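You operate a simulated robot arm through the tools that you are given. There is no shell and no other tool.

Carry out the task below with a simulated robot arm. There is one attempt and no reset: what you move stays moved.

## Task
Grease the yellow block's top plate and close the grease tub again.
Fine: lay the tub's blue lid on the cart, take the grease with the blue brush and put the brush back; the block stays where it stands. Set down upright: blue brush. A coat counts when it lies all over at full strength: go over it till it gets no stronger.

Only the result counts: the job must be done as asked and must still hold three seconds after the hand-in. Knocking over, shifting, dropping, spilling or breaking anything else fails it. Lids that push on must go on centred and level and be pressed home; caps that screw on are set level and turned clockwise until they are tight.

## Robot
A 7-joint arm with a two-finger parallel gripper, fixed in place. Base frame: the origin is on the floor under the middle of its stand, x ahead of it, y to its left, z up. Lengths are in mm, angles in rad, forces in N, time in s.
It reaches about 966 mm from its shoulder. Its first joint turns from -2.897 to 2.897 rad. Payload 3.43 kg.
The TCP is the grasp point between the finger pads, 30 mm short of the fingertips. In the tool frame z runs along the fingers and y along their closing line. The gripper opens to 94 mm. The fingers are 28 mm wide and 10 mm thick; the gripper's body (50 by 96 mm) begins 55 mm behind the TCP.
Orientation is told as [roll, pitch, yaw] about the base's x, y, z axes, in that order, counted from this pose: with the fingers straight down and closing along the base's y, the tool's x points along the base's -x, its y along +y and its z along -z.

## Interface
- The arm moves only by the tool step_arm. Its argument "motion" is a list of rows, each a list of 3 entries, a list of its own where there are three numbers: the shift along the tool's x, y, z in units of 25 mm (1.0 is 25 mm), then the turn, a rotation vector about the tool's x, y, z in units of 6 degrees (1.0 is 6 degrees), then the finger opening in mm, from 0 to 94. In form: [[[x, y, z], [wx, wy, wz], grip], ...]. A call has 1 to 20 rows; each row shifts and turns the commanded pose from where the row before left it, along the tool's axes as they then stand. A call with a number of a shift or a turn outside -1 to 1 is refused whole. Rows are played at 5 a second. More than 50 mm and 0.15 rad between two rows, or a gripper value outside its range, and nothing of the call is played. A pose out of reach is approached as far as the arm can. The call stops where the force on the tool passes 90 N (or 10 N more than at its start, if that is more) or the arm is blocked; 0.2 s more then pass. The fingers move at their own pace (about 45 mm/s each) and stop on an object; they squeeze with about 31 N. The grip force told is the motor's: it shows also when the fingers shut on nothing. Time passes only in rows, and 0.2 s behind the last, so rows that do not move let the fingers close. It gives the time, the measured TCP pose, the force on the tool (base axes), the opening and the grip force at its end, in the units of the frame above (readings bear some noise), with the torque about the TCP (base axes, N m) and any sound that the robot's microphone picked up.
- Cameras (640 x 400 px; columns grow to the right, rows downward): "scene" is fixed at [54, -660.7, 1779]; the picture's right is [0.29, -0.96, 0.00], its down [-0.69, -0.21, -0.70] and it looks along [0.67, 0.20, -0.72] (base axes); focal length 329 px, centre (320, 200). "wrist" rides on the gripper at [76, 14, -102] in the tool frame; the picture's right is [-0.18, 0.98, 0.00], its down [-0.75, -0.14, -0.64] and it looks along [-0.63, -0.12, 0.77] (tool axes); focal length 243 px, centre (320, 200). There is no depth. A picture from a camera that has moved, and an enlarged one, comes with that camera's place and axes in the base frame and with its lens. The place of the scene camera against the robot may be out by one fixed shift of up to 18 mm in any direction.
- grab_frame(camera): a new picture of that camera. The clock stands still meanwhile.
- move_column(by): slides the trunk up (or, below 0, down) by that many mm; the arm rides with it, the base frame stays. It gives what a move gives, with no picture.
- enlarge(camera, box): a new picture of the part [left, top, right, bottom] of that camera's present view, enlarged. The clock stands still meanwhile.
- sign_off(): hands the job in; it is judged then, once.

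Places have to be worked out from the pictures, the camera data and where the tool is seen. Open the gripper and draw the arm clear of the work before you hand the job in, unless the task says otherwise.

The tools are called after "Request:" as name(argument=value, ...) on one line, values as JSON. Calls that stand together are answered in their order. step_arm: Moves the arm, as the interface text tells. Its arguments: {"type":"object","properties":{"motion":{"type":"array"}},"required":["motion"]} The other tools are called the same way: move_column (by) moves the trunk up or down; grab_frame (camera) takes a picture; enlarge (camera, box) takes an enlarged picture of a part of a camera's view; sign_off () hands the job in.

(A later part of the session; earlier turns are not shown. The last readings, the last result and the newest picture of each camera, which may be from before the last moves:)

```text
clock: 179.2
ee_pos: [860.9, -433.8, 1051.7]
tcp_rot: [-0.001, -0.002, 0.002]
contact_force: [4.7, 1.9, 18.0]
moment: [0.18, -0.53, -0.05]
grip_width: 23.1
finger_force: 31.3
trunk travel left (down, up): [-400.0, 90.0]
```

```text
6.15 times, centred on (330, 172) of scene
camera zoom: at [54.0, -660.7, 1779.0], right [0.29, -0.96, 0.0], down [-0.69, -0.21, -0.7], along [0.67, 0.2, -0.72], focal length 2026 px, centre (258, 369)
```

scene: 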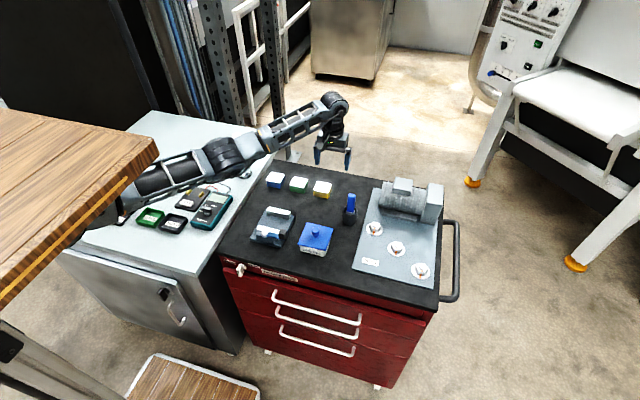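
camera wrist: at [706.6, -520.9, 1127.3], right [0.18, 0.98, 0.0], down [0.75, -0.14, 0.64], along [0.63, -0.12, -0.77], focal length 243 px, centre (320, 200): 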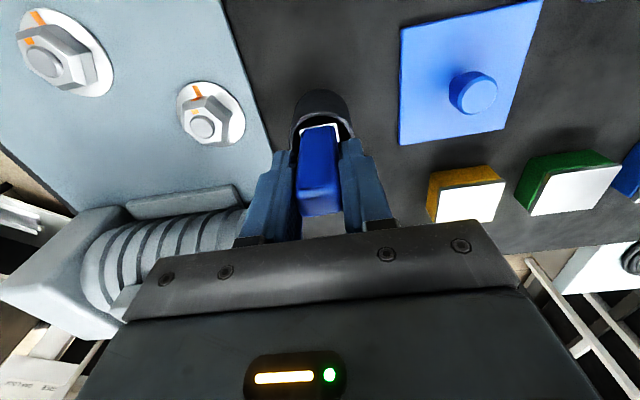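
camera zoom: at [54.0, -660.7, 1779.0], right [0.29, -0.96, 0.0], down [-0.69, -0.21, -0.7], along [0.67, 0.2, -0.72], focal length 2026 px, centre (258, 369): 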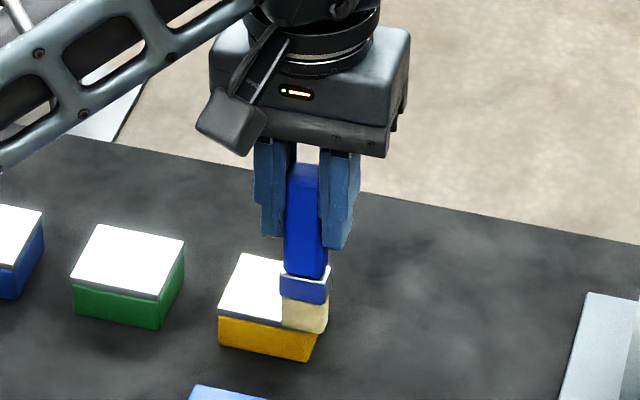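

At the right near corner the force is 18 N; I ease 0.6 mm and stroke along the right edge to the far side.

Request:
step_arm(motion=[[[-0.1, 0, -0.024], [0, 0, 0], 10], [[-0.2, 0, 0], [0, 0, 0], 10], [[-0.2, 0, 0], [0, 0, 0], 10], [[-0.2, 0, 0], [0, 0, 0], 10], [[-0.2, 0, 0], [0, 0, 0], 10]])

Request:
step_arm(motion=[[[-0.2, 0, 0], [0, 0, 0], 10], [[-0.2, 0, 0], [0, 0, 0], 10], [[-0.2, 0, 0], [0, 0, 0], 10], [[-0.2, 0, 0], [0, 0, 0], 10], [[-0.2, 0, 0], [0, 0, 0], 10]])

```text
clock: 180.4
ee_pos: [882.4, -434.1, 1052.3]
tcp_rot: [0.0, 0.002, 0.001]
contact_force: [-2.4, 0.3, 6.5]
moment: [0.03, 0.23, 0.01]
grip_width: 23.5
finger_force: 31.3
trunk travel left (down, up): [-400.0, 90.0]
```

```text
clock: 181.6
ee_pos: [907.3, -433.4, 1051.4]
tcp_rot: [0.001, 0.002, 0.0]
contact_force: [-0.4, 0.3, 2.2]
moment: [0.0, 0.13, -0.01]
grip_width: 23.2
finger_force: 30.6
trunk travel left (down, up): [-400.0, 90.0]
```

6.5 N mid-way, 2 N at the far end – fine. Two more passes along the right edge, 1 mm further out.

Request:
step_arm(motion=[[[0.1, -0.04, 0.01], [0, 0, 0], 10], [[0.2, 0, 0], [0, 0, 0], 10], [[0.2, 0, 0], [0, 0, 0], 10], [[0.2, 0, 0], [0, 0, 0], 10], [[0.2, 0, 0], [0, 0, 0], 10], [[0.2, 0, 0], [0, 0, 0], 10], [[0.2, 0, -0.005], [0, 0, 0], 10], [[0.2, 0, -0.005], [0, 0, 0], 10], [[0.2, 0, -0.005], [0, 0, 0], 10], [[0.2, 0, -0.005], [0, 0, 0], 10]])

Request:
step_arm(motion=[[[-0.2, 0, 0.005], [0, 0, 0], 10], [[-0.2, 0, 0.005], [0, 0, 0], 10], [[-0.2, 0, 0.005], [0, 0, 0], 10], [[-0.2, 0, 0.005], [0, 0, 0], 10], [[-0.2, 0, 0], [0, 0, 0], 10], [[-0.2, 0, 0], [0, 0, 0], 10], [[-0.2, 0, 0], [0, 0, 0], 10], [[-0.2, 0, 0], [0, 0, 0], 10], [[-0.2, 0, 0], [0, 0, 0], 10]])

Request:
enlarge(camera="wrist", box=[250, 30, 410, 150])

```text
clock: 183.8
ee_pos: [860.2, -435.5, 1053.7]
tcp_rot: [-0.001, 0.0, 0.002]
contact_force: [0.4, -0.2, -0.3]
moment: [0.04, 0.02, 0.0]
grip_width: 23.3
finger_force: 31.3
trunk travel left (down, up): [-400.0, 90.0]
```

```text
clock: 185.8
ee_pos: [905.7, -433.7, 1052.4]
tcp_rot: [0.0, 0.002, 0.001]
contact_force: [-0.1, 0.1, -0.2]
moment: [0.0, 0.0, -0.03]
grip_width: 23.1
finger_force: 31.5
trunk travel left (down, up): [-400.0, 90.0]
```

```text
3.33 times, centred on (330, 90) of wrist
camera zoom: at [830.1, -419.6, 1154.9], right [0.18, 0.98, 0.0], down [0.75, -0.14, 0.64], along [0.63, -0.12, -0.77], focal length 809 px, centre (287, 567)
```

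zoom: 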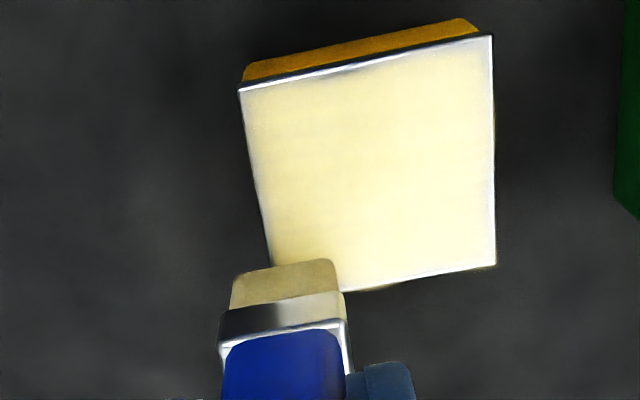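

Near and right edges look better. I lift a little, go over to the left edge (y ≈ -383) and find contact there.

Request:
step_arm(motion=[[[0, 0, -0.2], [0, 0, 0], 10], [[0.2, 0.7, 0], [0, 0, 0], 10], [[0.2, 0.7, 0], [0, 0, 0], 10], [[0.2, 0.64, 0], [0, 0, 0], 10], [[0, 0, 0.2], [0, 0, 0], 10], [[0, 0, 0], [0, 0, 0], 10]])

Request:
step_arm(motion=[[[0, 0, 0.03], [0, 0, 0], 10], [[0, 0, 0], [0, 0, 0], 10]])

```text
clock: 187.2
ee_pos: [891.2, -384.0, 1052.5]
tcp_rot: [-0.001, -0.002, 0.003]
contact_force: [-0.3, 0.2, -0.8]
moment: [-0.01, 0.0, 0.01]
grip_width: 23.1
finger_force: 30.4
trunk travel left (down, up): [-400.0, 90.0]
```

```text
clock: 187.8
ee_pos: [891.7, -385.3, 1052.5]
tcp_rot: [-0.001, 0.001, 0.0]
contact_force: [-1.3, 0.0, 2.9]
moment: [-0.03, 0.07, -0.01]
grip_width: 23.1
finger_force: 30.5
trunk travel left (down, up): [-400.0, 90.0]
```

2.9 N. I press slightly more and stroke along the left edge: to the far end, back to the near end, and again.

Request:
step_arm(motion=[[[-0.18, 0.03, 0.012], [0, 0, 0], 10], [[-0.18, 0, 0], [0, 0, 0], 10], [[-0.18, 0, 0], [0, 0, 0], 10], [[-0.16, 0, 0], [0, 0, 0], 10], [[0.2, 0, 0], [0, 0, 0], 10], [[0.2, 0, 0], [0, 0, 0], 10], [[0.2, 0, 0], [0, 0, 0], 10], [[0.2, 0, 0], [0, 0, 0], 10], [[0.2, 0, 0], [0, 0, 0], 10], [[0.2, 0, 0], [0, 0, 0], 10]])

Request:
step_arm(motion=[[[0.2, 0, 0], [0, 0, 0], 10], [[0.2, 0, 0], [0, 0, 0], 10], [[0.2, 0, 0], [0, 0, 0], 10], [[0.12, 0, 0], [0, 0, 0], 10]])

```text
clock: 190.0
ee_pos: [877.4, -384.2, 1051.6]
tcp_rot: [-0.001, -0.001, -0.002]
contact_force: [6.0, -0.2, 18.5]
moment: [-0.12, -0.56, 0.06]
grip_width: 23.2
finger_force: 30.4
trunk travel left (down, up): [-400.0, 90.0]
```

```text
clock: 191.0
ee_pos: [859.4, -383.9, 1050.9]
tcp_rot: [0.0, 0.0, 0.001]
contact_force: [4.7, 2.6, 17.2]
moment: [0.15, -0.64, 0.05]
grip_width: 23.1
finger_force: 31.2
trunk travel left (down, up): [-400.0, 90.0]
```

Force a bit high (17 N). I ease 0.6 mm, then a forward and back pass 1 mm further out.

Request:
step_arm(motion=[[[-0.1, 0.05, -0.024], [0, 0, 0], 10], [[-0.2, 0, 0], [0, 0, 0], 10], [[-0.2, 0, 0], [0, 0, 0], 10], [[-0.2, 0, 0], [0, 0, 0], 10], [[-0.2, 0, 0], [0, 0, 0], 10], [[-0.2, 0, 0], [0, 0, 0], 10], [[-0.2, 0, 0], [0, 0, 0], 10], [[-0.2, 0, 0], [0, 0, 0], 10], [[-0.2, 0, 0], [0, 0, 0], 10], [[-0.2, 0, 0], [0, 0, 0], 10], [[-0.06, 0, 0], [0, 0, 0], 10]])

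Request:
step_arm(motion=[[[0.2, 0, 0], [0, 0, 0], 10], [[0.2, 0, 0], [0, 0, 0], 10], [[0.2, 0, 0], [0, 0, 0], 10], [[0.2, 0, 0], [0, 0, 0], 10], [[0.2, 0, 0], [0, 0, 0], 10], [[0.2, 0, 0], [0, 0, 0], 10], [[0.2, 0, -0.005], [0, 0, 0], 10], [[0.2, 0, -0.005], [0, 0, 0], 10], [[0.2, 0, -0.005], [0, 0, 0], 10], [[0.14, 0, -0.005], [0, 0, 0], 10]])

```text
clock: 193.4
ee_pos: [908.9, -381.5, 1053.1]
tcp_rot: [0.0, -0.001, 0.001]
contact_force: [0.3, 0.3, -0.4]
moment: [0.01, -0.02, 0.0]
grip_width: 23.3
finger_force: 31.3
trunk travel left (down, up): [-400.0, 90.0]
```

```text
clock: 195.6
ee_pos: [859.2, -383.8, 1052.0]
tcp_rot: [0.0, 0.0, 0.0]
contact_force: [0.8, 0.5, 0.3]
moment: [-0.01, 0.02, 0.03]
grip_width: 23.3
finger_force: 31.0
trunk travel left (down, up): [-400.0, 90.0]
```

I lift and check the coat once more from the reference viewpoint.

Request:
step_arm(motion=[[[0, 0, -0.5], [0, 0, 0], 10], [[-0.5, -0.2, -0.8], [0, 0, 0], 10], [[-0.8, -0.4, -0.8], [0, 0, 0], 10], [[-0.9, -0.4, 0], [0, 0, 0], 10], [[-0.3, 0, 0], [0, 0, 0], 10], [[0, 0, 0], [0, 0, 0], 10]])

Request:
enlarge(camera="wrist", box=[260, 10, 380, 100])

Request:
enlarge(camera="wrist", box=[275, 10, 355, 60])

Request:
enlarge(camera="wrist", box=[275, 45, 355, 95])

```text
clock: 197.0
ee_pos: [921.6, -407.6, 1104.0]
tcp_rot: [0.002, 0.0, -0.001]
contact_force: [-0.2, -0.2, -0.2]
moment: [0.01, -0.04, 0.0]
grip_width: 23.4
finger_force: 31.3
trunk travel left (down, up): [-400.0, 90.0]
```

```text
4.44 times, centred on (320, 55) of wrist
camera zoom: at [847.2, -393.5, 1207.0], right [0.18, 0.98, 0.0], down [0.75, -0.14, 0.64], along [0.63, -0.12, -0.77], focal length 1078 px, centre (320, 844)
```

zoom: 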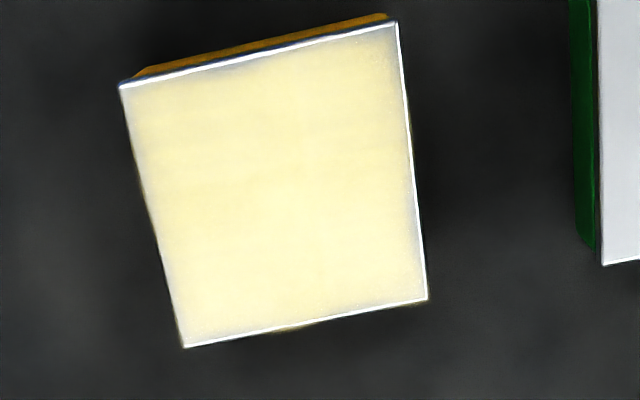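

```text
8.00 times, centred on (315, 35) of wrist
camera zoom: at [847.2, -393.5, 1207.0], right [0.18, 0.98, 0.0], down [0.75, -0.14, 0.64], along [0.63, -0.12, -0.77], focal length 1941 px, centre (360, 1520)
```

zoom: 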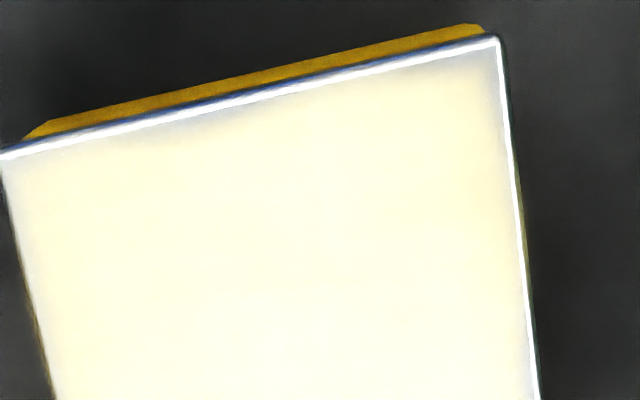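

```text
8.00 times, centred on (315, 70) of wrist
camera zoom: at [847.2, -393.5, 1207.0], right [0.18, 0.98, 0.0], down [0.75, -0.14, 0.64], along [0.63, -0.12, -0.77], focal length 1941 px, centre (360, 1240)
```

zoom: 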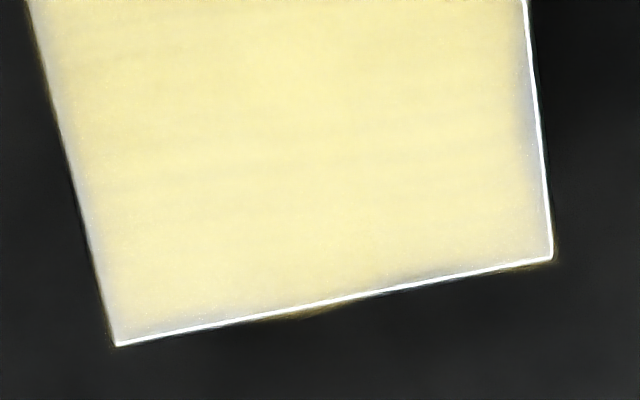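

A thin soft strip remains along the edges, widest at the left half of the near edge. I refill once more and then go over the edges firmly a last time.

Request:
step_arm(motion=[[[0.5, -0.08, 0], [0, 0, 0], 10], [[0.9, -0.15, 0], [0, 0, 0], 10], [[0.95, -0.16, 0], [0, 0, 0], 10], [[0.95, -0.16, 0], [0, 0, 0], 10], [[0.95, -0.16, 0], [0, 0, 0], 10], [[0.95, -0.16, 0], [0, 0, 0], 10], [[0.95, -0.16, 0], [0, 0, 0], 10], [[0.95, -0.16, 0], [0, 0, 0], 10], [[0.95, -0.16, 0], [0, 0, 0], 10], [[0.95, -0.16, 0], [0, 0, 0], 10], [[0.95, -0.16, 0], [0, 0, 0], 10], [[0.55, -0.16, 0], [0, 0, 0], 10], [[0.2, -0.1, 0], [0, 0, 0], 10], [[0, 0, 0.6], [0, 0, 0], 10], [[0, 0, 0.6], [0, 0, 0], 10], [[0, 0, 0.56], [0, 0, 0], 10], [[0, 0, 0], [0, 0, 0], 10]])

Request:
enlarge(camera="wrist", box=[250, 20, 400, 150])

```text
clock: 200.6
ee_pos: [656.0, -457.5, 1061.0]
tcp_rot: [0.001, -0.001, -0.001]
contact_force: [0.6, -0.8, -0.6]
moment: [0.0, 0.02, -0.02]
grip_width: 23.0
finger_force: 31.4
trunk travel left (down, up): [-400.0, 90.0]
```

```text
3.08 times, centred on (325, 85) of wrist
camera zoom: at [579.7, -442.3, 1163.0], right [0.18, 0.98, 0.0], down [0.75, -0.14, 0.64], along [0.63, -0.12, -0.77], focal length 746 px, centre (305, 554)
```

zoom: 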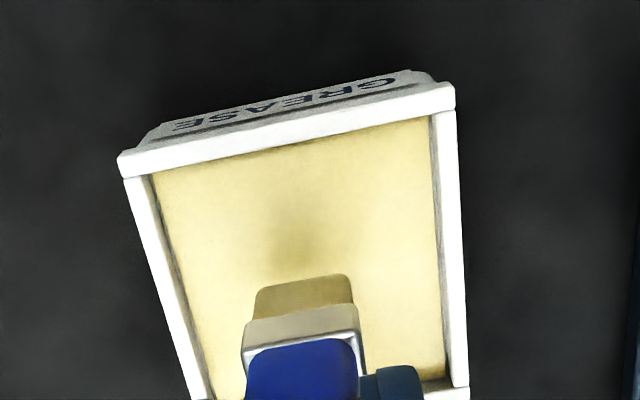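

Over the tub at 1061; the last dip touched at about 1050.5. I lower to 1052 and then feel in fine steps.

Request:
step_arm(motion=[[[0, 0, 0.2], [0, 0, 0], 10], [[0, 0, 0.14], [0, 0, 0], 10], [[0, 0, 0], [0, 0, 0], 10]])

Request:
step_arm(motion=[[[0, 0, 0.04], [0, 0, 0], 10], [[0, 0, 0], [0, 0, 0], 10]])

Request:
step_arm(motion=[[[0, 0, 0.03], [0, 0, 0], 10], [[0, 0, 0], [0, 0, 0], 10]])

```text
clock: 201.4
ee_pos: [654.1, -456.6, 1053.1]
tcp_rot: [0.0, 0.0, 0.001]
contact_force: [0.2, 0.0, 0.3]
moment: [0.02, -0.01, -0.01]
grip_width: 23.3
finger_force: 30.9
trunk travel left (down, up): [-400.0, 90.0]
```

```text
clock: 202.0
ee_pos: [654.1, -454.7, 1051.1]
tcp_rot: [0.0, -0.001, 0.002]
contact_force: [0.3, -0.4, 0.2]
moment: [0.0, 0.0, -0.01]
grip_width: 23.3
finger_force: 31.2
trunk travel left (down, up): [-400.0, 90.0]
```

```text
clock: 202.6
ee_pos: [654.6, -456.4, 1051.2]
tcp_rot: [0.0, 0.0, 0.003]
contact_force: [0.0, -0.5, -0.1]
moment: [0.02, -0.02, 0.02]
grip_width: 23.3
finger_force: 30.9
trunk travel left (down, up): [-400.0, 90.0]
```

Request:
step_arm(motion=[[[0, 0, 0.04], [0, 0, 0], 10], [[0, 0, 0], [0, 0, 0], 10]])

Request:
step_arm(motion=[[[0, 0, 0.03], [0, 0, 0], 10], [[0, 0, 0], [0, 0, 0], 10]])

```text
clock: 203.2
ee_pos: [655.3, -455.5, 1048.4]
tcp_rot: [0.0, 0.0, 0.001]
contact_force: [0.3, 0.1, 2.0]
moment: [0.06, 0.01, -0.01]
grip_width: 23.0
finger_force: 30.6
trunk travel left (down, up): [-400.0, 90.0]
```

```text
clock: 203.8
ee_pos: [655.4, -456.7, 1048.9]
tcp_rot: [-0.001, 0.001, -0.001]
contact_force: [-0.8, 1.9, 8.6]
moment: [0.14, 0.11, -0.03]
grip_width: 23.0
finger_force: 30.7
trunk travel left (down, up): [-400.0, 90.0]
```

Dipped at 8.6 N. I lift and return to the left half of the near edge.

Request:
step_arm(motion=[[[0, 0, 0], [0, 0, 0], 10], [[0, 0, -0.1], [0, 0, 0], 10], [[0, 0, -0.6], [0, 0, 0], 10], [[0, 0, -0.8], [0, 0, 0], 10], [[0, 0, -0.5], [0, 0, 0], 10], [[-0.5, 0.15, 0], [0, 0, 0], 10], [[-0.9, 0.26, 0], [0, 0, 0], 10], [[-0.95, 0.28, 0], [0, 0, 0], 10], [[-0.95, 0.28, 0], [0, 0, 0], 10], [[-0.95, 0.28, 0], [0, 0, 0], 10], [[-0.95, 0.28, 0], [0, 0, 0], 10], [[-0.95, 0.28, 0], [0, 0, 0], 10], [[-0.95, 0.28, 0], [0, 0, 0], 10], [[-0.9, 0.26, 0], [0, 0, 0], 10], [[-0.4, 0.08, 0], [0, 0, 0], 10], [[0, 0, 0.6], [0, 0, 0], 10], [[0, 0, 0.6], [0, 0, 0], 10], [[0, 0, 0.4], [0, 0, 0], 10], [[0, 0, 0], [0, 0, 0], 10]])

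Request:
enlarge(camera="wrist", box=[250, 40, 410, 160])

```text
clock: 207.8
ee_pos: [864.8, -393.4, 1059.6]
tcp_rot: [0.0, 0.0, 0.001]
contact_force: [-0.5, -0.4, -0.3]
moment: [0.01, -0.02, -0.01]
grip_width: 23.1
finger_force: 30.9
trunk travel left (down, up): [-400.0, 90.0]
```

```text
3.33 times, centred on (330, 100) of wrist
camera zoom: at [789.7, -380.6, 1160.9], right [0.18, 0.98, 0.0], down [0.75, -0.14, 0.64], along [0.63, -0.12, -0.77], focal length 809 px, centre (287, 533)
```

zoom: 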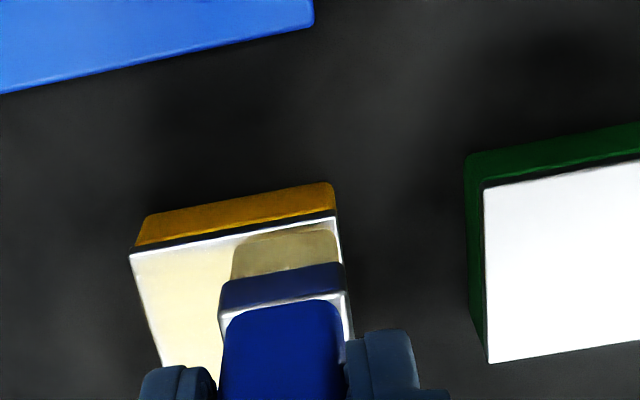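

Just above the plate. I lower to contact here.

Request:
step_arm(motion=[[[0, 0, 0.14], [0, 0, 0], 10], [[0, 0, 0.1], [0, 0, 0], 10], [[0, 0, 0], [0, 0, 0], 10]])

Request:
step_arm(motion=[[[0, 0, 0.04], [0, 0, 0], 10], [[0, 0, 0], [0, 0, 0], 10]])

Request:
step_arm(motion=[[[0, 0, 0.03], [0, 0, 0], 10], [[0, 0, 0], [0, 0, 0], 10]])

```text
clock: 208.6
ee_pos: [864.4, -395.9, 1053.8]
tcp_rot: [-0.001, -0.001, 0.002]
contact_force: [-0.3, -0.1, -0.1]
moment: [0.0, 0.0, -0.01]
grip_width: 23.4
finger_force: 31.2
trunk travel left (down, up): [-400.0, 90.0]
```

```text
clock: 209.2
ee_pos: [866.0, -394.9, 1052.1]
tcp_rot: [0.001, 0.0, 0.0]
contact_force: [-0.6, -0.6, 0.3]
moment: [0.0, -0.01, 0.0]
grip_width: 23.0
finger_force: 31.2
trunk travel left (down, up): [-400.0, 90.0]
```

```text
clock: 209.8
ee_pos: [864.5, -395.0, 1052.2]
tcp_rot: [-0.001, 0.0, 0.001]
contact_force: [-0.3, 0.1, -1.0]
moment: [0.0, 0.0, 0.0]
grip_width: 23.4
finger_force: 31.3
trunk travel left (down, up): [-400.0, 90.0]
```

Request:
step_arm(motion=[[[0, 0, 0.04], [0, 0, 0], 10], [[0, 0, 0], [0, 0, 0], 10]])

Request:
step_arm(motion=[[[0, 0, 0.03], [0, 0, 0], 10], [[0, 0, 0], [0, 0, 0], 10]])

```text
clock: 210.4
ee_pos: [865.3, -394.9, 1050.1]
tcp_rot: [0.0, 0.0, -0.001]
contact_force: [0.9, 1.1, 3.9]
moment: [0.05, -0.02, 0.0]
grip_width: 23.5
finger_force: 31.5
trunk travel left (down, up): [-400.0, 90.0]
```

```text
clock: 211.0
ee_pos: [864.3, -395.1, 1050.8]
tcp_rot: [-0.001, -0.002, 0.003]
contact_force: [2.4, 1.9, 13.7]
moment: [0.17, -0.25, -0.01]
grip_width: 23.4
finger_force: 31.8
trunk travel left (down, up): [-400.0, 90.0]
```

13.7 N; I ease a quarter mm and zigzag along the near edge: to the left corner, then rightwards.

Request:
step_arm(motion=[[[0.22, 0.06, -0.01], [0, 0, 0], 10], [[-0.22, 0.06, 0], [0, 0, 0], 10], [[0.22, 0.1, 0], [0, 0, 0], 10], [[-0.22, 0.1, 0], [0, 0, 0], 10], [[0.22, 0.1, 0], [0, 0, 0], 10], [[-0.22, 0.0, 0], [0, 0, 0], 10], [[0.22, -0.1, 0], [0, 0, 0], 10], [[-0.22, -0.1, 0], [0, 0, 0], 10], [[0.22, -0.1, 0], [0, 0, 0], 10], [[-0.22, -0.1, 0], [0, 0, 0], 10], [[0.22, -0.1, 0], [0, 0, 0], 10], [[-0.22, -0.1, 0], [0, 0, 0], 10]])

Request:
step_arm(motion=[[[0.22, -0.1, 0], [0, 0, 0], 10], [[-0.22, -0.1, 0], [0, 0, 0], 10], [[0.22, -0.1, 0], [0, 0, 0], 10], [[-0.22, -0.1, 0], [0, 0, 0], 10], [[0.22, -0.1, 0], [0, 0, 0], 10], [[-0.22, -0.1, 0], [0, 0, 0], 10], [[0.22, -0.1, 0], [0, 0, 0], 10], [[-0.22, -0.1, 0], [0, 0, 0], 10], [[0.22, -0.1, 0], [0, 0, 0], 10], [[-0.22, -0.1, 0], [0, 0, 0], 10], [[0.22, -0.1, 0], [0, 0, 0], 10], [[-0.22, -0.1, 0], [0, 0, 0], 10]])

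Request:
enlarge(camera="wrist", box=[250, 40, 410, 160])

```text
clock: 213.6
ee_pos: [863.7, -399.3, 1050.0]
tcp_rot: [0.0, 0.002, -0.003]
contact_force: [-9.5, 6.5, 29.9]
moment: [0.65, 0.82, 0.07]
grip_width: 23.4
finger_force: 31.1
trunk travel left (down, up): [-400.0, 90.0]
```

```text
clock: 216.2
ee_pos: [864.0, -428.1, 1048.8]
tcp_rot: [0.0, 0.001, -0.001]
contact_force: [-6.7, 2.3, 18.0]
moment: [0.26, 0.57, 0.01]
grip_width: 23.2
finger_force: 31.1
trunk travel left (down, up): [-400.0, 90.0]
```

```text
3.33 times, centred on (330, 100) of wrist
camera zoom: at [788.9, -414.6, 1152.8], right [0.19, 0.98, 0.0], down [0.75, -0.14, 0.64], along [0.63, -0.12, -0.77], focal length 809 px, centre (287, 533)
```

zoom: 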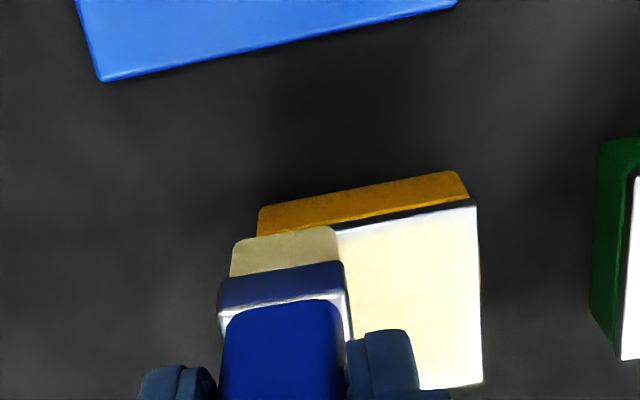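

Block unmoved. I ease 0.6 mm, shift to the right edge and make two passes along it.

Request:
step_arm(motion=[[[0.1, -0.2, -0.024], [0, 0, 0], 10], [[-0.2, 0, 0], [0, 0, 0], 10], [[-0.2, 0, 0], [0, 0, 0], 10], [[-0.2, 0, 0], [0, 0, 0], 10], [[-0.2, 0, 0], [0, 0, 0], 10], [[-0.2, 0, 0], [0, 0, 0], 10]])

Request:
step_arm(motion=[[[-0.2, 0, 0], [0, 0, 0], 10], [[-0.2, 0, 0], [0, 0, 0], 10], [[-0.2, 0, 0], [0, 0, 0], 10], [[-0.2, 0, 0], [0, 0, 0], 10], [[-0.1, 0, 0], [0, 0, 0], 10]])

```text
clock: 217.6
ee_pos: [888.1, -435.6, 1051.4]
tcp_rot: [0.002, -0.001, 0.0]
contact_force: [-3.5, -0.2, 9.5]
moment: [0.03, 0.36, 0.01]
grip_width: 23.1
finger_force: 30.5
trunk travel left (down, up): [-400.0, 90.0]
```

```text
clock: 218.8
ee_pos: [909.1, -433.2, 1048.9]
tcp_rot: [0.0, 0.0, 0.002]
contact_force: [-2.6, 0.5, 3.9]
moment: [0.09, 0.2, -0.03]
grip_width: 23.3
finger_force: 31.4
trunk travel left (down, up): [-400.0, 90.0]
```

Good contact (9.5 and 4 N). Back along the right edge, then across to the left edge with a small lift.

Request:
step_arm(motion=[[[0.2, 0, 0], [0, 0, 0], 10], [[0.2, 0, 0], [0, 0, 0], 10], [[0.2, 0, 0], [0, 0, 0], 10], [[0.2, 0, 0], [0, 0, 0], 10], [[0.2, 0, 0], [0, 0, 0], 10], [[0.2, 0, 0], [0, 0, 0], 10], [[0.2, 0, 0], [0, 0, 0], 10], [[0.2, 0, 0], [0, 0, 0], 10], [[0.2, 0, 0], [0, 0, 0], 10], [[0.1, 0, 0], [0, 0, 0], 10]])

Request:
step_arm(motion=[[[0, 0, -0.2], [0, 0, 0], 10], [[-0.2, 0.7, 0], [0, 0, 0], 10], [[-0.2, 0.7, 0], [0, 0, 0], 10], [[0, 0.7, 0], [0, 0, 0], 10], [[0, 0, 0.18], [0, 0, 0], 10], [[0, 0, 0], [0, 0, 0], 10]])

```text
clock: 221.0
ee_pos: [863.1, -433.3, 1051.0]
tcp_rot: [0.0, 0.001, 0.002]
contact_force: [3.7, -0.6, 9.0]
moment: [0.07, -0.32, -0.03]
grip_width: 23.1
finger_force: 30.4
trunk travel left (down, up): [-400.0, 90.0]
```

```text
clock: 222.4
ee_pos: [871.9, -380.7, 1050.9]
tcp_rot: [0.001, -0.001, 0.002]
contact_force: [-0.6, 0.6, -1.7]
moment: [0.0, -0.02, -0.03]
grip_width: 23.2
finger_force: 30.9
trunk travel left (down, up): [-400.0, 90.0]
```

Now on the left edge; I move 2 mm inward and lower to contact.

Request:
step_arm(motion=[[[0, -0.08, 0.02], [0, 0, 0], 10], [[0, 0, 0.01], [0, 0, 0], 10], [[0, 0, 0], [0, 0, 0], 10]])

Request:
step_arm(motion=[[[0, 0, 0.03], [0, 0, 0], 10], [[0, 0, 0], [0, 0, 0], 10]])

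```text
clock: 223.2
ee_pos: [872.0, -384.4, 1050.3]
tcp_rot: [0.0, 0.0, 0.003]
contact_force: [1.1, 0.2, 1.4]
moment: [0.05, -0.03, 0.01]
grip_width: 23.3
finger_force: 31.7
trunk travel left (down, up): [-400.0, 90.0]
```

```text
clock: 223.8
ee_pos: [872.4, -385.3, 1050.5]
tcp_rot: [-0.001, 0.0, -0.001]
contact_force: [-1.8, -1.1, 8.0]
moment: [-0.08, 0.24, 0.0]
grip_width: 23.3
finger_force: 30.6
trunk travel left (down, up): [-400.0, 90.0]
```

8 N. Strokes along the left edge: to the near corner, to the far corner and back.

Request:
step_arm(motion=[[[0.2, 0.03, 0], [0, 0, 0], 10], [[0.2, 0, 0], [0, 0, 0], 10], [[0.1, 0, 0], [0, 0, 0], 10], [[-0.2, 0, 0], [0, 0, 0], 10], [[-0.2, 0, 0], [0, 0, 0], 10], [[-0.2, 0, 0], [0, 0, 0], 10], [[-0.2, 0, 0], [0, 0, 0], 10], [[-0.2, 0, 0], [0, 0, 0], 10], [[-0.2, 0, 0], [0, 0, 0], 10], [[-0.2, 0, 0], [0, 0, 0], 10], [[-0.2, 0, 0], [0, 0, 0], 10], [[-0.2, 0, 0], [0, 0, 0], 10], [[-0.12, 0, 0], [0, 0, 0], 10]])

Request:
step_arm(motion=[[[0.12, 0, 0], [0, 0, 0], 10], [[0.2, 0, 0], [0, 0, 0], 10], [[0.2, 0, 0], [0, 0, 0], 10], [[0.2, 0, 0], [0, 0, 0], 10], [[0.2, 0, 0], [0, 0, 0], 10], [[0.2, 0, 0], [0, 0, 0], 10], [[0.2, 0, 0], [0, 0, 0], 10], [[0.2, 0, 0], [0, 0, 0], 10], [[0.2, 0, 0], [0, 0, 0], 10], [[0.2, 0, 0], [0, 0, 0], 10]])

```text
clock: 226.6
ee_pos: [907.5, -381.5, 1051.0]
tcp_rot: [0.001, 0.0, 0.002]
contact_force: [-6.1, 1.7, 16.1]
moment: [-0.03, 0.67, -0.07]
grip_width: 23.2
finger_force: 30.7
trunk travel left (down, up): [-400.0, 90.0]
```

```text
clock: 228.8
ee_pos: [860.5, -381.1, 1050.5]
tcp_rot: [-0.002, -0.002, 0.003]
contact_force: [5.8, 1.0, 23.4]
moment: [0.04, -0.65, 0.04]
grip_width: 23.1
finger_force: 30.9
trunk travel left (down, up): [-400.0, 90.0]
```

The left edge got firm strokes. I lift and inspect again.

Request:
step_arm(motion=[[[0, 0, -0.5], [0, 0, 0], 10], [[-0.5, -0.2, -0.8], [0, 0, 0], 10], [[-0.8, -0.4, -0.8], [0, 0, 0], 10], [[-0.9, -0.4, 0], [0, 0, 0], 10], [[-0.3, 0, 0], [0, 0, 0], 10], [[0, 0, 0], [0, 0, 0], 10]])

Request:
enlarge(camera="wrist", box=[260, 10, 380, 100])

Request:
enlarge(camera="wrist", box=[275, 5, 355, 55])

Request:
enlarge(camera="wrist", box=[275, 45, 355, 95])

```text
clock: 230.2
ee_pos: [921.8, -407.7, 1101.0]
tcp_rot: [0.001, -0.001, 0.001]
contact_force: [-0.3, -0.7, -0.6]
moment: [-0.03, 0.0, -0.02]
grip_width: 23.3
finger_force: 31.6
trunk travel left (down, up): [-400.0, 90.0]
```

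```text
4.44 times, centred on (320, 55) of wrist
camera zoom: at [846.5, -394.0, 1202.4], right [0.18, 0.98, 0.0], down [0.75, -0.14, 0.64], along [0.63, -0.12, -0.77], focal length 1078 px, centre (320, 844)
```

zoom: 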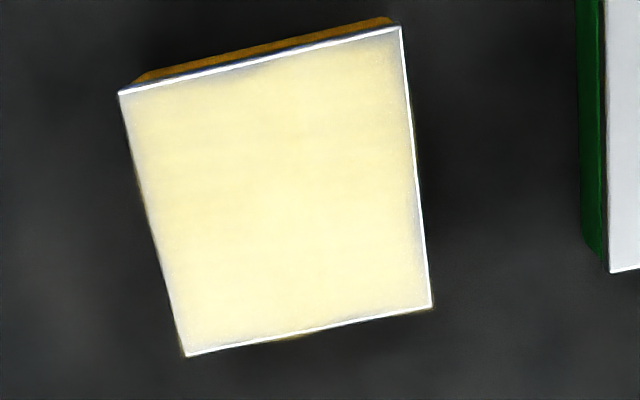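

```text
8.00 times, centred on (315, 30) of wrist
camera zoom: at [846.5, -394.0, 1202.4], right [0.18, 0.98, 0.0], down [0.75, -0.14, 0.64], along [0.63, -0.12, -0.77], focal length 1941 px, centre (360, 1560)
```

zoom: 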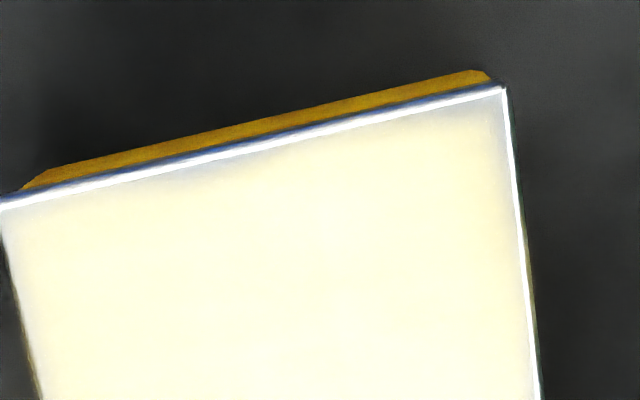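

```text
8.00 times, centred on (315, 70) of wrist
camera zoom: at [846.5, -394.0, 1202.4], right [0.18, 0.98, 0.0], down [0.75, -0.14, 0.64], along [0.63, -0.12, -0.77], focal length 1941 px, centre (360, 1240)
```

zoom: 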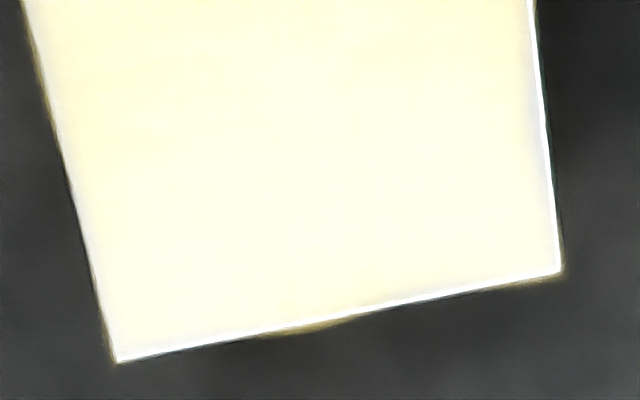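

The side strips did not change any more – they seem to be the plate's edge itself; only the near-left corner might still gain a little. I do one last light zigzag along the near edge.

Request:
step_arm(motion=[[[0.9, 0.4, 0], [0, 0, 0], 10], [[0.9, 0.4, 0.2], [0, 0, 0], 10], [[0.54, 0.16, 0.5], [0, 0, 0], 10], [[0, 0, 0.6], [0, 0, 0], 10], [[0, 0, 0.5], [0, 0, 0], 10], [[0, 0, 0], [0, 0, 0], 10]])

Request:
step_arm(motion=[[[0, 0, 0.08], [0, 0, 0], 10], [[0, 0, 0], [0, 0, 0], 10]])

Request:
step_arm(motion=[[[0, 0, 0.04], [0, 0, 0], 10], [[0, 0, 0], [0, 0, 0], 10]])

```text
clock: 231.6
ee_pos: [865.6, -384.6, 1054.8]
tcp_rot: [0.0, 0.0, 0.0]
contact_force: [1.4, -0.1, 0.4]
moment: [0.0, 0.04, 0.03]
grip_width: 23.4
finger_force: 31.3
trunk travel left (down, up): [-400.0, 90.0]
```

```text
clock: 232.2
ee_pos: [864.0, -384.2, 1053.7]
tcp_rot: [0.0, 0.0, 0.003]
contact_force: [0.7, -0.1, -0.3]
moment: [0.03, 0.02, 0.0]
grip_width: 23.5
finger_force: 30.6
trunk travel left (down, up): [-400.0, 90.0]
```

```text
clock: 232.8
ee_pos: [863.2, -385.1, 1053.7]
tcp_rot: [-0.002, 0.001, -0.001]
contact_force: [0.5, 1.1, -1.0]
moment: [0.01, -0.02, 0.01]
grip_width: 23.2
finger_force: 31.0
trunk travel left (down, up): [-400.0, 90.0]
```

Request:
step_arm(motion=[[[0, 0, 0.04], [0, 0, 0], 10], [[0, 0, 0.03], [0, 0, 0], 10], [[0, 0, 0], [0, 0, 0], 10]])

Request:
step_arm(motion=[[[0, 0, 0.03], [0, 0, 0], 10], [[0, 0, 0], [0, 0, 0], 10]])

```text
clock: 233.6
ee_pos: [863.1, -384.3, 1049.9]
tcp_rot: [0.0, 0.001, 0.001]
contact_force: [-0.4, -0.3, 0.2]
moment: [-0.01, 0.01, -0.01]
grip_width: 23.0
finger_force: 30.5
trunk travel left (down, up): [-400.0, 90.0]
```

```text
clock: 234.2
ee_pos: [863.8, -384.1, 1051.4]
tcp_rot: [0.002, 0.0, 0.0]
contact_force: [0.2, 0.0, -0.1]
moment: [-0.02, -0.01, -0.02]
grip_width: 23.2
finger_force: 30.7
trunk travel left (down, up): [-400.0, 90.0]
```

Request:
step_arm(motion=[[[0, 0, 0.04], [0, 0, 0], 10], [[0, 0, 0], [0, 0, 0], 10]])

Request:
step_arm(motion=[[[0, 0, 0.03], [0, 0, 0], 10], [[0, 0, 0], [0, 0, 0], 10]])

```text
clock: 234.8
ee_pos: [863.5, -384.8, 1051.1]
tcp_rot: [0.0, 0.001, -0.001]
contact_force: [1.0, -0.4, -0.3]
moment: [0.02, 0.0, 0.01]
grip_width: 23.4
finger_force: 31.3
trunk travel left (down, up): [-400.0, 90.0]
```

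```text
clock: 235.4
ee_pos: [864.7, -384.3, 1050.5]
tcp_rot: [0.0, -0.002, 0.0]
contact_force: [-0.2, 0.2, 2.6]
moment: [0.01, 0.02, -0.02]
grip_width: 23.4
finger_force: 30.7
trunk travel left (down, up): [-400.0, 90.0]
```

Contact. I press a touch more and zigzag along the near edge towards the right.

Request:
step_arm(motion=[[[0.2, 0.04, 0.016], [0, 0, 0], 10], [[-0.2, 0, 0], [0, 0, 0], 10], [[0.2, -0.08, 0], [0, 0, 0], 10], [[-0.2, -0.08, 0], [0, 0, 0], 10], [[0.2, -0.08, 0], [0, 0, 0], 10], [[-0.2, -0.08, 0], [0, 0, 0], 10], [[0.2, -0.08, 0], [0, 0, 0], 10], [[-0.2, -0.08, 0], [0, 0, 0], 10], [[0.2, -0.08, 0], [0, 0, 0], 10], [[-0.2, -0.08, 0], [0, 0, 0], 10], [[0.2, -0.08, 0], [0, 0, 0], 10], [[-0.2, -0.08, 0], [0, 0, 0], 10]])

Request:
step_arm(motion=[[[0.2, -0.1, 0], [0, 0, 0], 10], [[-0.2, -0.1, 0], [0, 0, 0], 10], [[0.2, -0.1, 0], [0, 0, 0], 10], [[-0.2, -0.1, 0], [0, 0, 0], 10], [[0.2, -0.1, 0], [0, 0, 0], 10], [[-0.2, -0.1, 0], [0, 0, 0], 10], [[0.2, -0.1, 0], [0, 0, 0], 10], [[-0.2, -0.1, 0], [0, 0, 0], 10], [[0.2, -0.1, 0], [0, 0, 0], 10], [[-0.2, -0.1, 0], [0, 0, 0], 10], [[0.2, -0.1, 0], [0, 0, 0], 10], [[-0.2, -0.08, 0], [0, 0, 0], 10]])

```text
clock: 238.0
ee_pos: [862.1, -404.7, 1049.8]
tcp_rot: [-0.002, 0.001, -0.003]
contact_force: [-7.9, 5.0, 21.3]
moment: [0.46, 0.61, -0.01]
grip_width: 23.3
finger_force: 31.0
trunk travel left (down, up): [-400.0, 90.0]
```

```text
clock: 240.6
ee_pos: [862.8, -431.5, 1049.7]
tcp_rot: [0.0, -0.001, -0.001]
contact_force: [-7.6, 3.3, 22.4]
moment: [0.41, 0.66, -0.02]
grip_width: 23.5
finger_force: 30.7
trunk travel left (down, up): [-400.0, 90.0]
```

I lift off and take the final look at the coat.

Request:
step_arm(motion=[[[0, 0, -0.5], [0, 0, 0], 10], [[-0.5, 0.2, -0.8], [0, 0, 0], 10], [[-0.8, 0.4, -0.8], [0, 0, 0], 10], [[-0.9, 0.34, 0], [0, 0, 0], 10], [[-0.2, 0, 0], [0, 0, 0], 10], [[0, 0, 0], [0, 0, 0], 10]])

Request:
enlarge(camera="wrist", box=[260, 10, 380, 100])

Request:
enlarge(camera="wrist", box=[275, 5, 355, 55])

Request:
enlarge(camera="scene", box=[290, 150, 370, 210])

```text
clock: 242.0
ee_pos: [922.3, -407.8, 1101.4]
tcp_rot: [0.0, -0.001, 0.0]
contact_force: [0.5, -0.5, -0.1]
moment: [0.01, 0.0, -0.01]
grip_width: 23.1
finger_force: 30.8
trunk travel left (down, up): [-400.0, 90.0]
```

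```text
4.44 times, centred on (320, 55) of wrist
camera zoom: at [847.0, -394.1, 1203.6], right [0.18, 0.98, 0.0], down [0.75, -0.14, 0.64], along [0.63, -0.12, -0.77], focal length 1078 px, centre (320, 844)
```

zoom: 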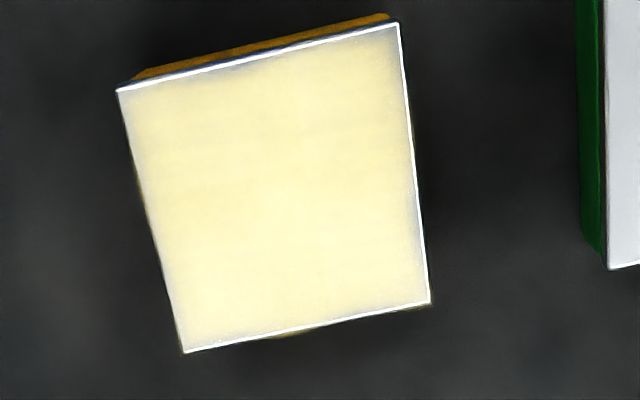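

```text
8.00 times, centred on (315, 30) of wrist
camera zoom: at [847.0, -394.1, 1203.6], right [0.18, 0.98, 0.0], down [0.75, -0.14, 0.64], along [0.63, -0.12, -0.77], focal length 1941 px, centre (360, 1560)
```

zoom: 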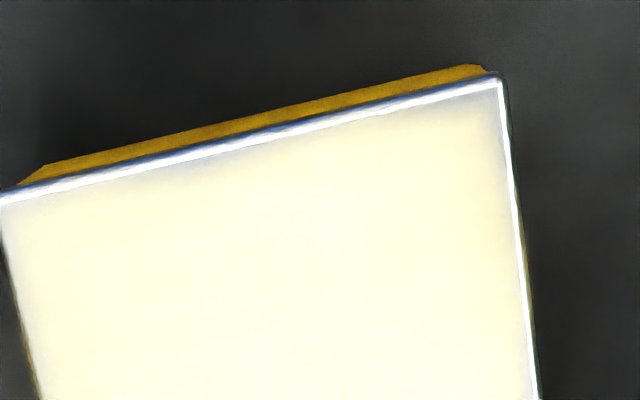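

```text
6.67 times, centred on (330, 180) of scene
camera zoom: at [54.0, -660.7, 1779.0], right [0.29, -0.96, 0.0], down [-0.69, -0.21, -0.7], along [0.67, 0.2, -0.72], focal length 2195 px, centre (253, 333)
```

zoom: 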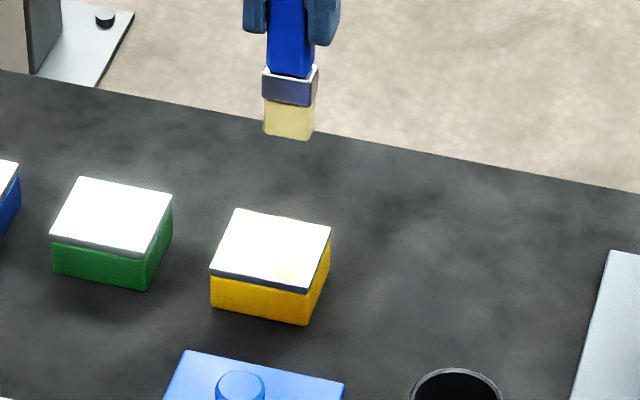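

The coat is uniform now up to a thin rim that no longer changes; the block stands where it stood. I bring the brush back above its cup.

Request:
step_arm(motion=[[[0.3, -0.3, -0.4], [0, 0, 0], 10], [[0.8, -0.7, 0], [0, 0, 0], 10], [[0.9, -0.8, 0], [0, 0, 0], 10], [[0.9, -0.8, 0], [0, 0, 0], 10], [[0.9, -0.8, 0], [0, 0, 0], 10], [[0.8, -0.8, 0], [0, 0, 0], 10], [[0.7, -0.6, 0], [0, 0, 0], 10], [[0.33, -0.25, 0], [0, 0, 0], 10], [[0, 0, 0], [0, 0, 0], 10]])

Request:
grab_frame(camera="wrist")

Request:
enlarge(camera="wrist", box=[260, 50, 380, 150])

Request:
enlarge(camera="scene", box=[310, 130, 390, 230])

```text
clock: 244.0
ee_pos: [783.5, -535.4, 1110.7]
tcp_rot: [0.0, 0.0, 0.0]
contact_force: [-0.6, 0.7, -0.4]
moment: [-0.01, -0.02, 0.03]
grip_width: 23.3
finger_force: 30.9
trunk travel left (down, up): [-400.0, 90.0]
```

```text
taken
camera wrist: at [707.7, -521.6, 1213.6], right [0.18, 0.98, 0.0], down [0.75, -0.14, 0.64], along [0.63, -0.12, -0.77], focal length 243 px, centre (320, 200)
```

wrist: 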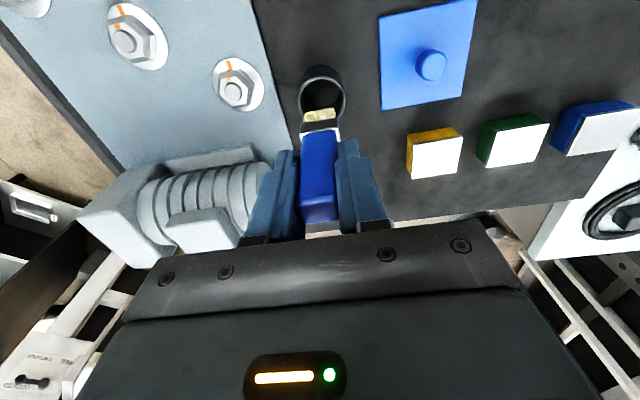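

```text
4.00 times, centred on (320, 100) of wrist
camera zoom: at [707.7, -521.6, 1213.6], right [0.18, 0.98, 0.0], down [0.75, -0.14, 0.64], along [0.63, -0.12, -0.77], focal length 970 px, centre (320, 600)
```

zoom: 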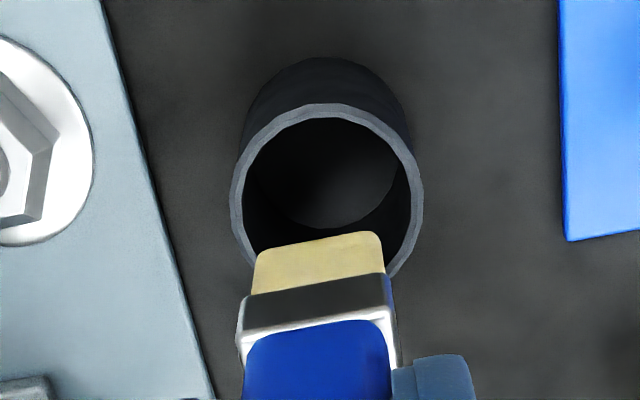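

```text
4.00 times, centred on (350, 180) of scene
camera zoom: at [54.0, -660.7, 1779.0], right [0.29, -0.96, 0.0], down [-0.69, -0.21, -0.7], along [0.67, 0.2, -0.72], focal length 1317 px, centre (200, 280)
```

zoom: 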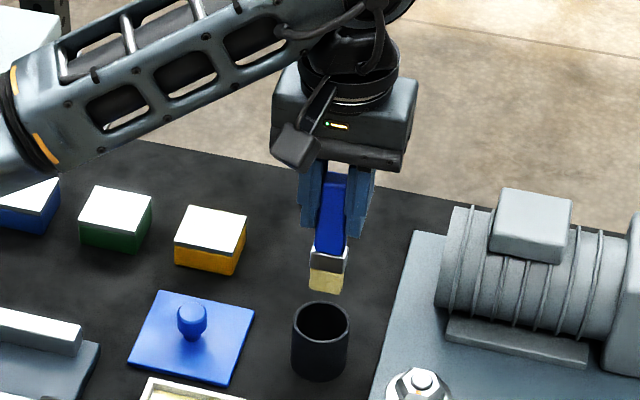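

The tip must go 2.9 mm nearer and 1.3 mm to the left to be centred over the cup. I correct and lower into the cup to just above the floor.

Request:
step_arm(motion=[[[0.116, 0.05, 0.2], [0, 0, 0], 10], [[0, 0, 0.5], [0, 0, 0], 10], [[0, 0, 0.5], [0, 0, 0], 10], [[0, 0, 0.6], [0, 0, 0], 10], [[0, 0, 0.6], [0, 0, 0], 10], [[0, 0, 0.5], [0, 0, 0], 10], [[0, 0, 0.3], [0, 0, 0], 10], [[0, 0, 0], [0, 0, 0], 10]])

Request:
grab_frame(camera="wrist")

Request:
enlarge(camera="wrist", box=[260, 80, 380, 200])

```text
clock: 245.8
ee_pos: [780.9, -533.7, 1030.7]
tcp_rot: [0.0, 0.0, 0.001]
contact_force: [0.4, 0.5, 0.0]
moment: [0.01, 0.02, -0.04]
grip_width: 23.1
finger_force: 30.9
trunk travel left (down, up): [-400.0, 90.0]
```

```text
taken
camera wrist: at [706.4, -519.5, 1132.9], right [0.18, 0.98, 0.0], down [0.75, -0.14, 0.64], along [0.63, -0.12, -0.77], focal length 243 px, centre (320, 200)
```

wrist: 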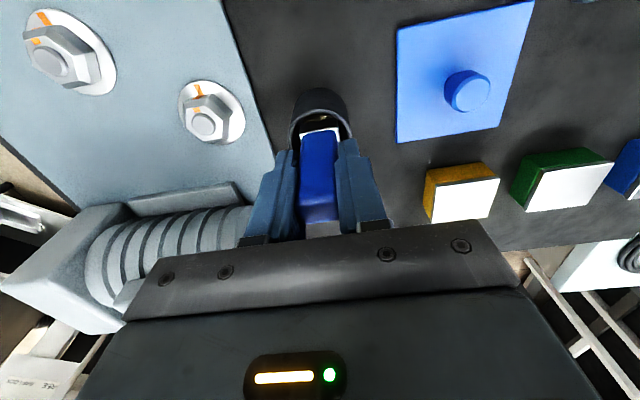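

```text
3.33 times, centred on (320, 140) of wrist
camera zoom: at [706.4, -519.5, 1132.9], right [0.18, 0.98, 0.0], down [0.75, -0.14, 0.64], along [0.63, -0.12, -0.77], focal length 809 px, centre (320, 400)
```

zoom: 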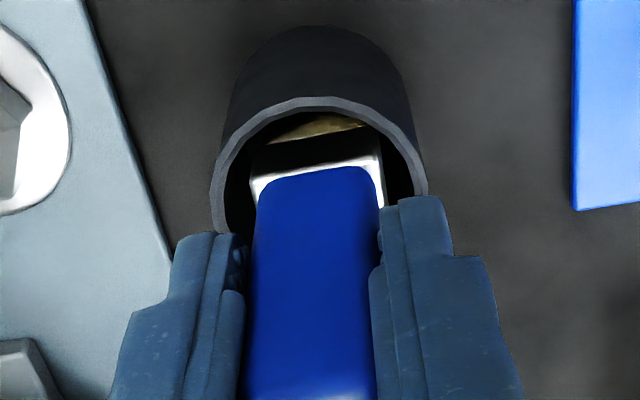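

The brush is inside the cup, centred and free. I lower it to the floor in fine steps.

Request:
step_arm(motion=[[[0, 0, 0.1], [0, 0, 0], 10], [[0, 0, 0.08], [0, 0, 0], 10], [[0, 0, 0], [0, 0, 0], 10]])

Request:
step_arm(motion=[[[0, 0, 0.06], [0, 0, 0], 10], [[0, 0, 0.04], [0, 0, 0], 10], [[0, 0, 0], [0, 0, 0], 10]])

Request:
step_arm(motion=[[[0, 0, 0.04], [0, 0, 0], 10], [[0, 0, 0], [0, 0, 0], 10]])

```text
clock: 246.6
ee_pos: [782.0, -533.2, 1026.8]
tcp_rot: [0.001, 0.001, 0.0]
contact_force: [-0.4, 0.4, -0.5]
moment: [-0.01, -0.02, -0.02]
grip_width: 23.4
finger_force: 31.8
trunk travel left (down, up): [-400.0, 90.0]
```

```text
clock: 247.4
ee_pos: [782.3, -533.4, 1024.5]
tcp_rot: [0.0, 0.0, 0.003]
contact_force: [0.9, 0.4, 0.6]
moment: [0.0, -0.02, 0.01]
grip_width: 23.5
finger_force: 31.0
trunk travel left (down, up): [-400.0, 90.0]
```

```text
clock: 248.0
ee_pos: [780.2, -534.4, 1023.3]
tcp_rot: [0.0, 0.001, 0.0]
contact_force: [0.7, 0.2, -0.8]
moment: [0.0, -0.05, 0.0]
grip_width: 23.3
finger_force: 30.9
trunk travel left (down, up): [-400.0, 90.0]
```

Request:
step_arm(motion=[[[0, 0, 0.04], [0, 0, 0], 10], [[0, 0, 0], [0, 0, 0], 10]])

Request:
step_arm(motion=[[[0, 0, 0.04], [0, 0, 0], 10], [[0, 0, 0], [0, 0, 0], 10]])

```text
clock: 248.6
ee_pos: [780.8, -534.0, 1021.8]
tcp_rot: [-0.002, 0.0, 0.0]
contact_force: [-0.5, -0.7, 1.0]
moment: [-0.03, 0.0, 0.02]
grip_width: 23.4
finger_force: 30.8
trunk travel left (down, up): [-400.0, 90.0]
```

```text
clock: 249.2
ee_pos: [778.4, -534.1, 1021.9]
tcp_rot: [-0.004, 0.001, 0.0]
contact_force: [-2.0, 0.5, 8.7]
moment: [0.01, 0.19, -0.02]
grip_width: 23.4
finger_force: 30.7
trunk travel left (down, up): [-400.0, 90.0]
```

On the floor (8.7 N). I relieve 0.4 mm, then open slowly and look before moving away.

Request:
step_arm(motion=[[[0, 0, -0.016], [0, 0, 0], 10], [[0, 0, 0], [0, 0, 0], 24], [[0, 0, 0], [0, 0, 0], 26], [[0, 0, 0], [0, 0, 0], 30], [[0, 0, 0], [0, 0, 0], 40], [[0, 0, 0], [0, 0, 0], 50], [[0, 0, 0], [0, 0, 0], 50], [[0, 0, 0], [0, 0, 0], 50]])

Request:
grab_frame(camera="wrist")

Request:
enlarge(camera="wrist", box=[260, 90, 380, 240])

Request:
enlarge(camera="scene", box=[330, 170, 375, 220])

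```text
clock: 251.0
ee_pos: [780.0, -534.8, 1021.1]
tcp_rot: [0.0, -0.001, 0.0]
contact_force: [0.5, -0.1, -0.4]
moment: [0.0, 0.01, -0.01]
grip_width: 50.0
finger_force: 0.0
trunk travel left (down, up): [-400.0, 90.0]
```

```text
taken
camera wrist: at [705.8, -520.1, 1123.9], right [0.18, 0.98, 0.0], down [0.75, -0.14, 0.64], along [0.63, -0.12, -0.77], focal length 243 px, centre (320, 200)
```

wrist: 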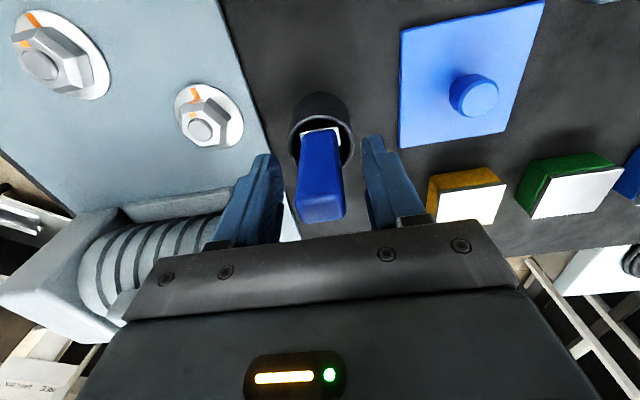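

```text
2.67 times, centred on (320, 165) of wrist
camera zoom: at [705.8, -520.1, 1123.9], right [0.18, 0.98, 0.0], down [0.75, -0.14, 0.64], along [0.63, -0.12, -0.77], focal length 647 px, centre (320, 293)
```

zoom: 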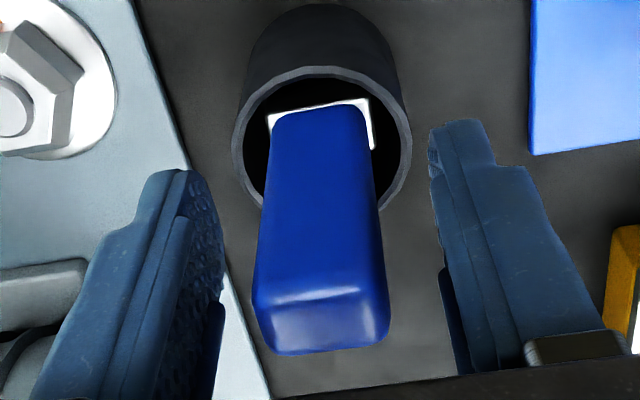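

```text
8.00 times, centred on (352, 195) of scene
camera zoom: at [54.0, -660.7, 1779.0], right [0.29, -0.96, 0.0], down [-0.69, -0.21, -0.7], along [0.67, 0.2, -0.72], focal length 2634 px, centre (60, 240)
```

zoom: 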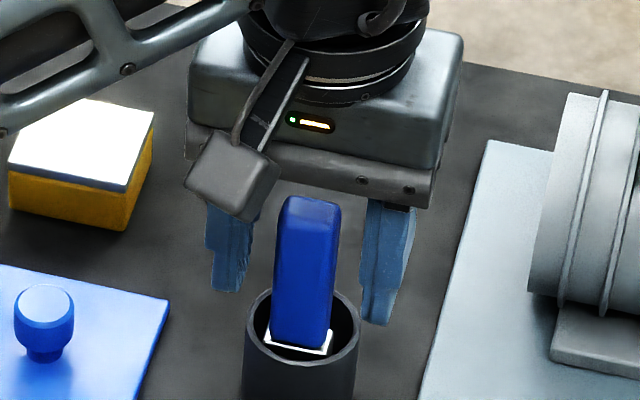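

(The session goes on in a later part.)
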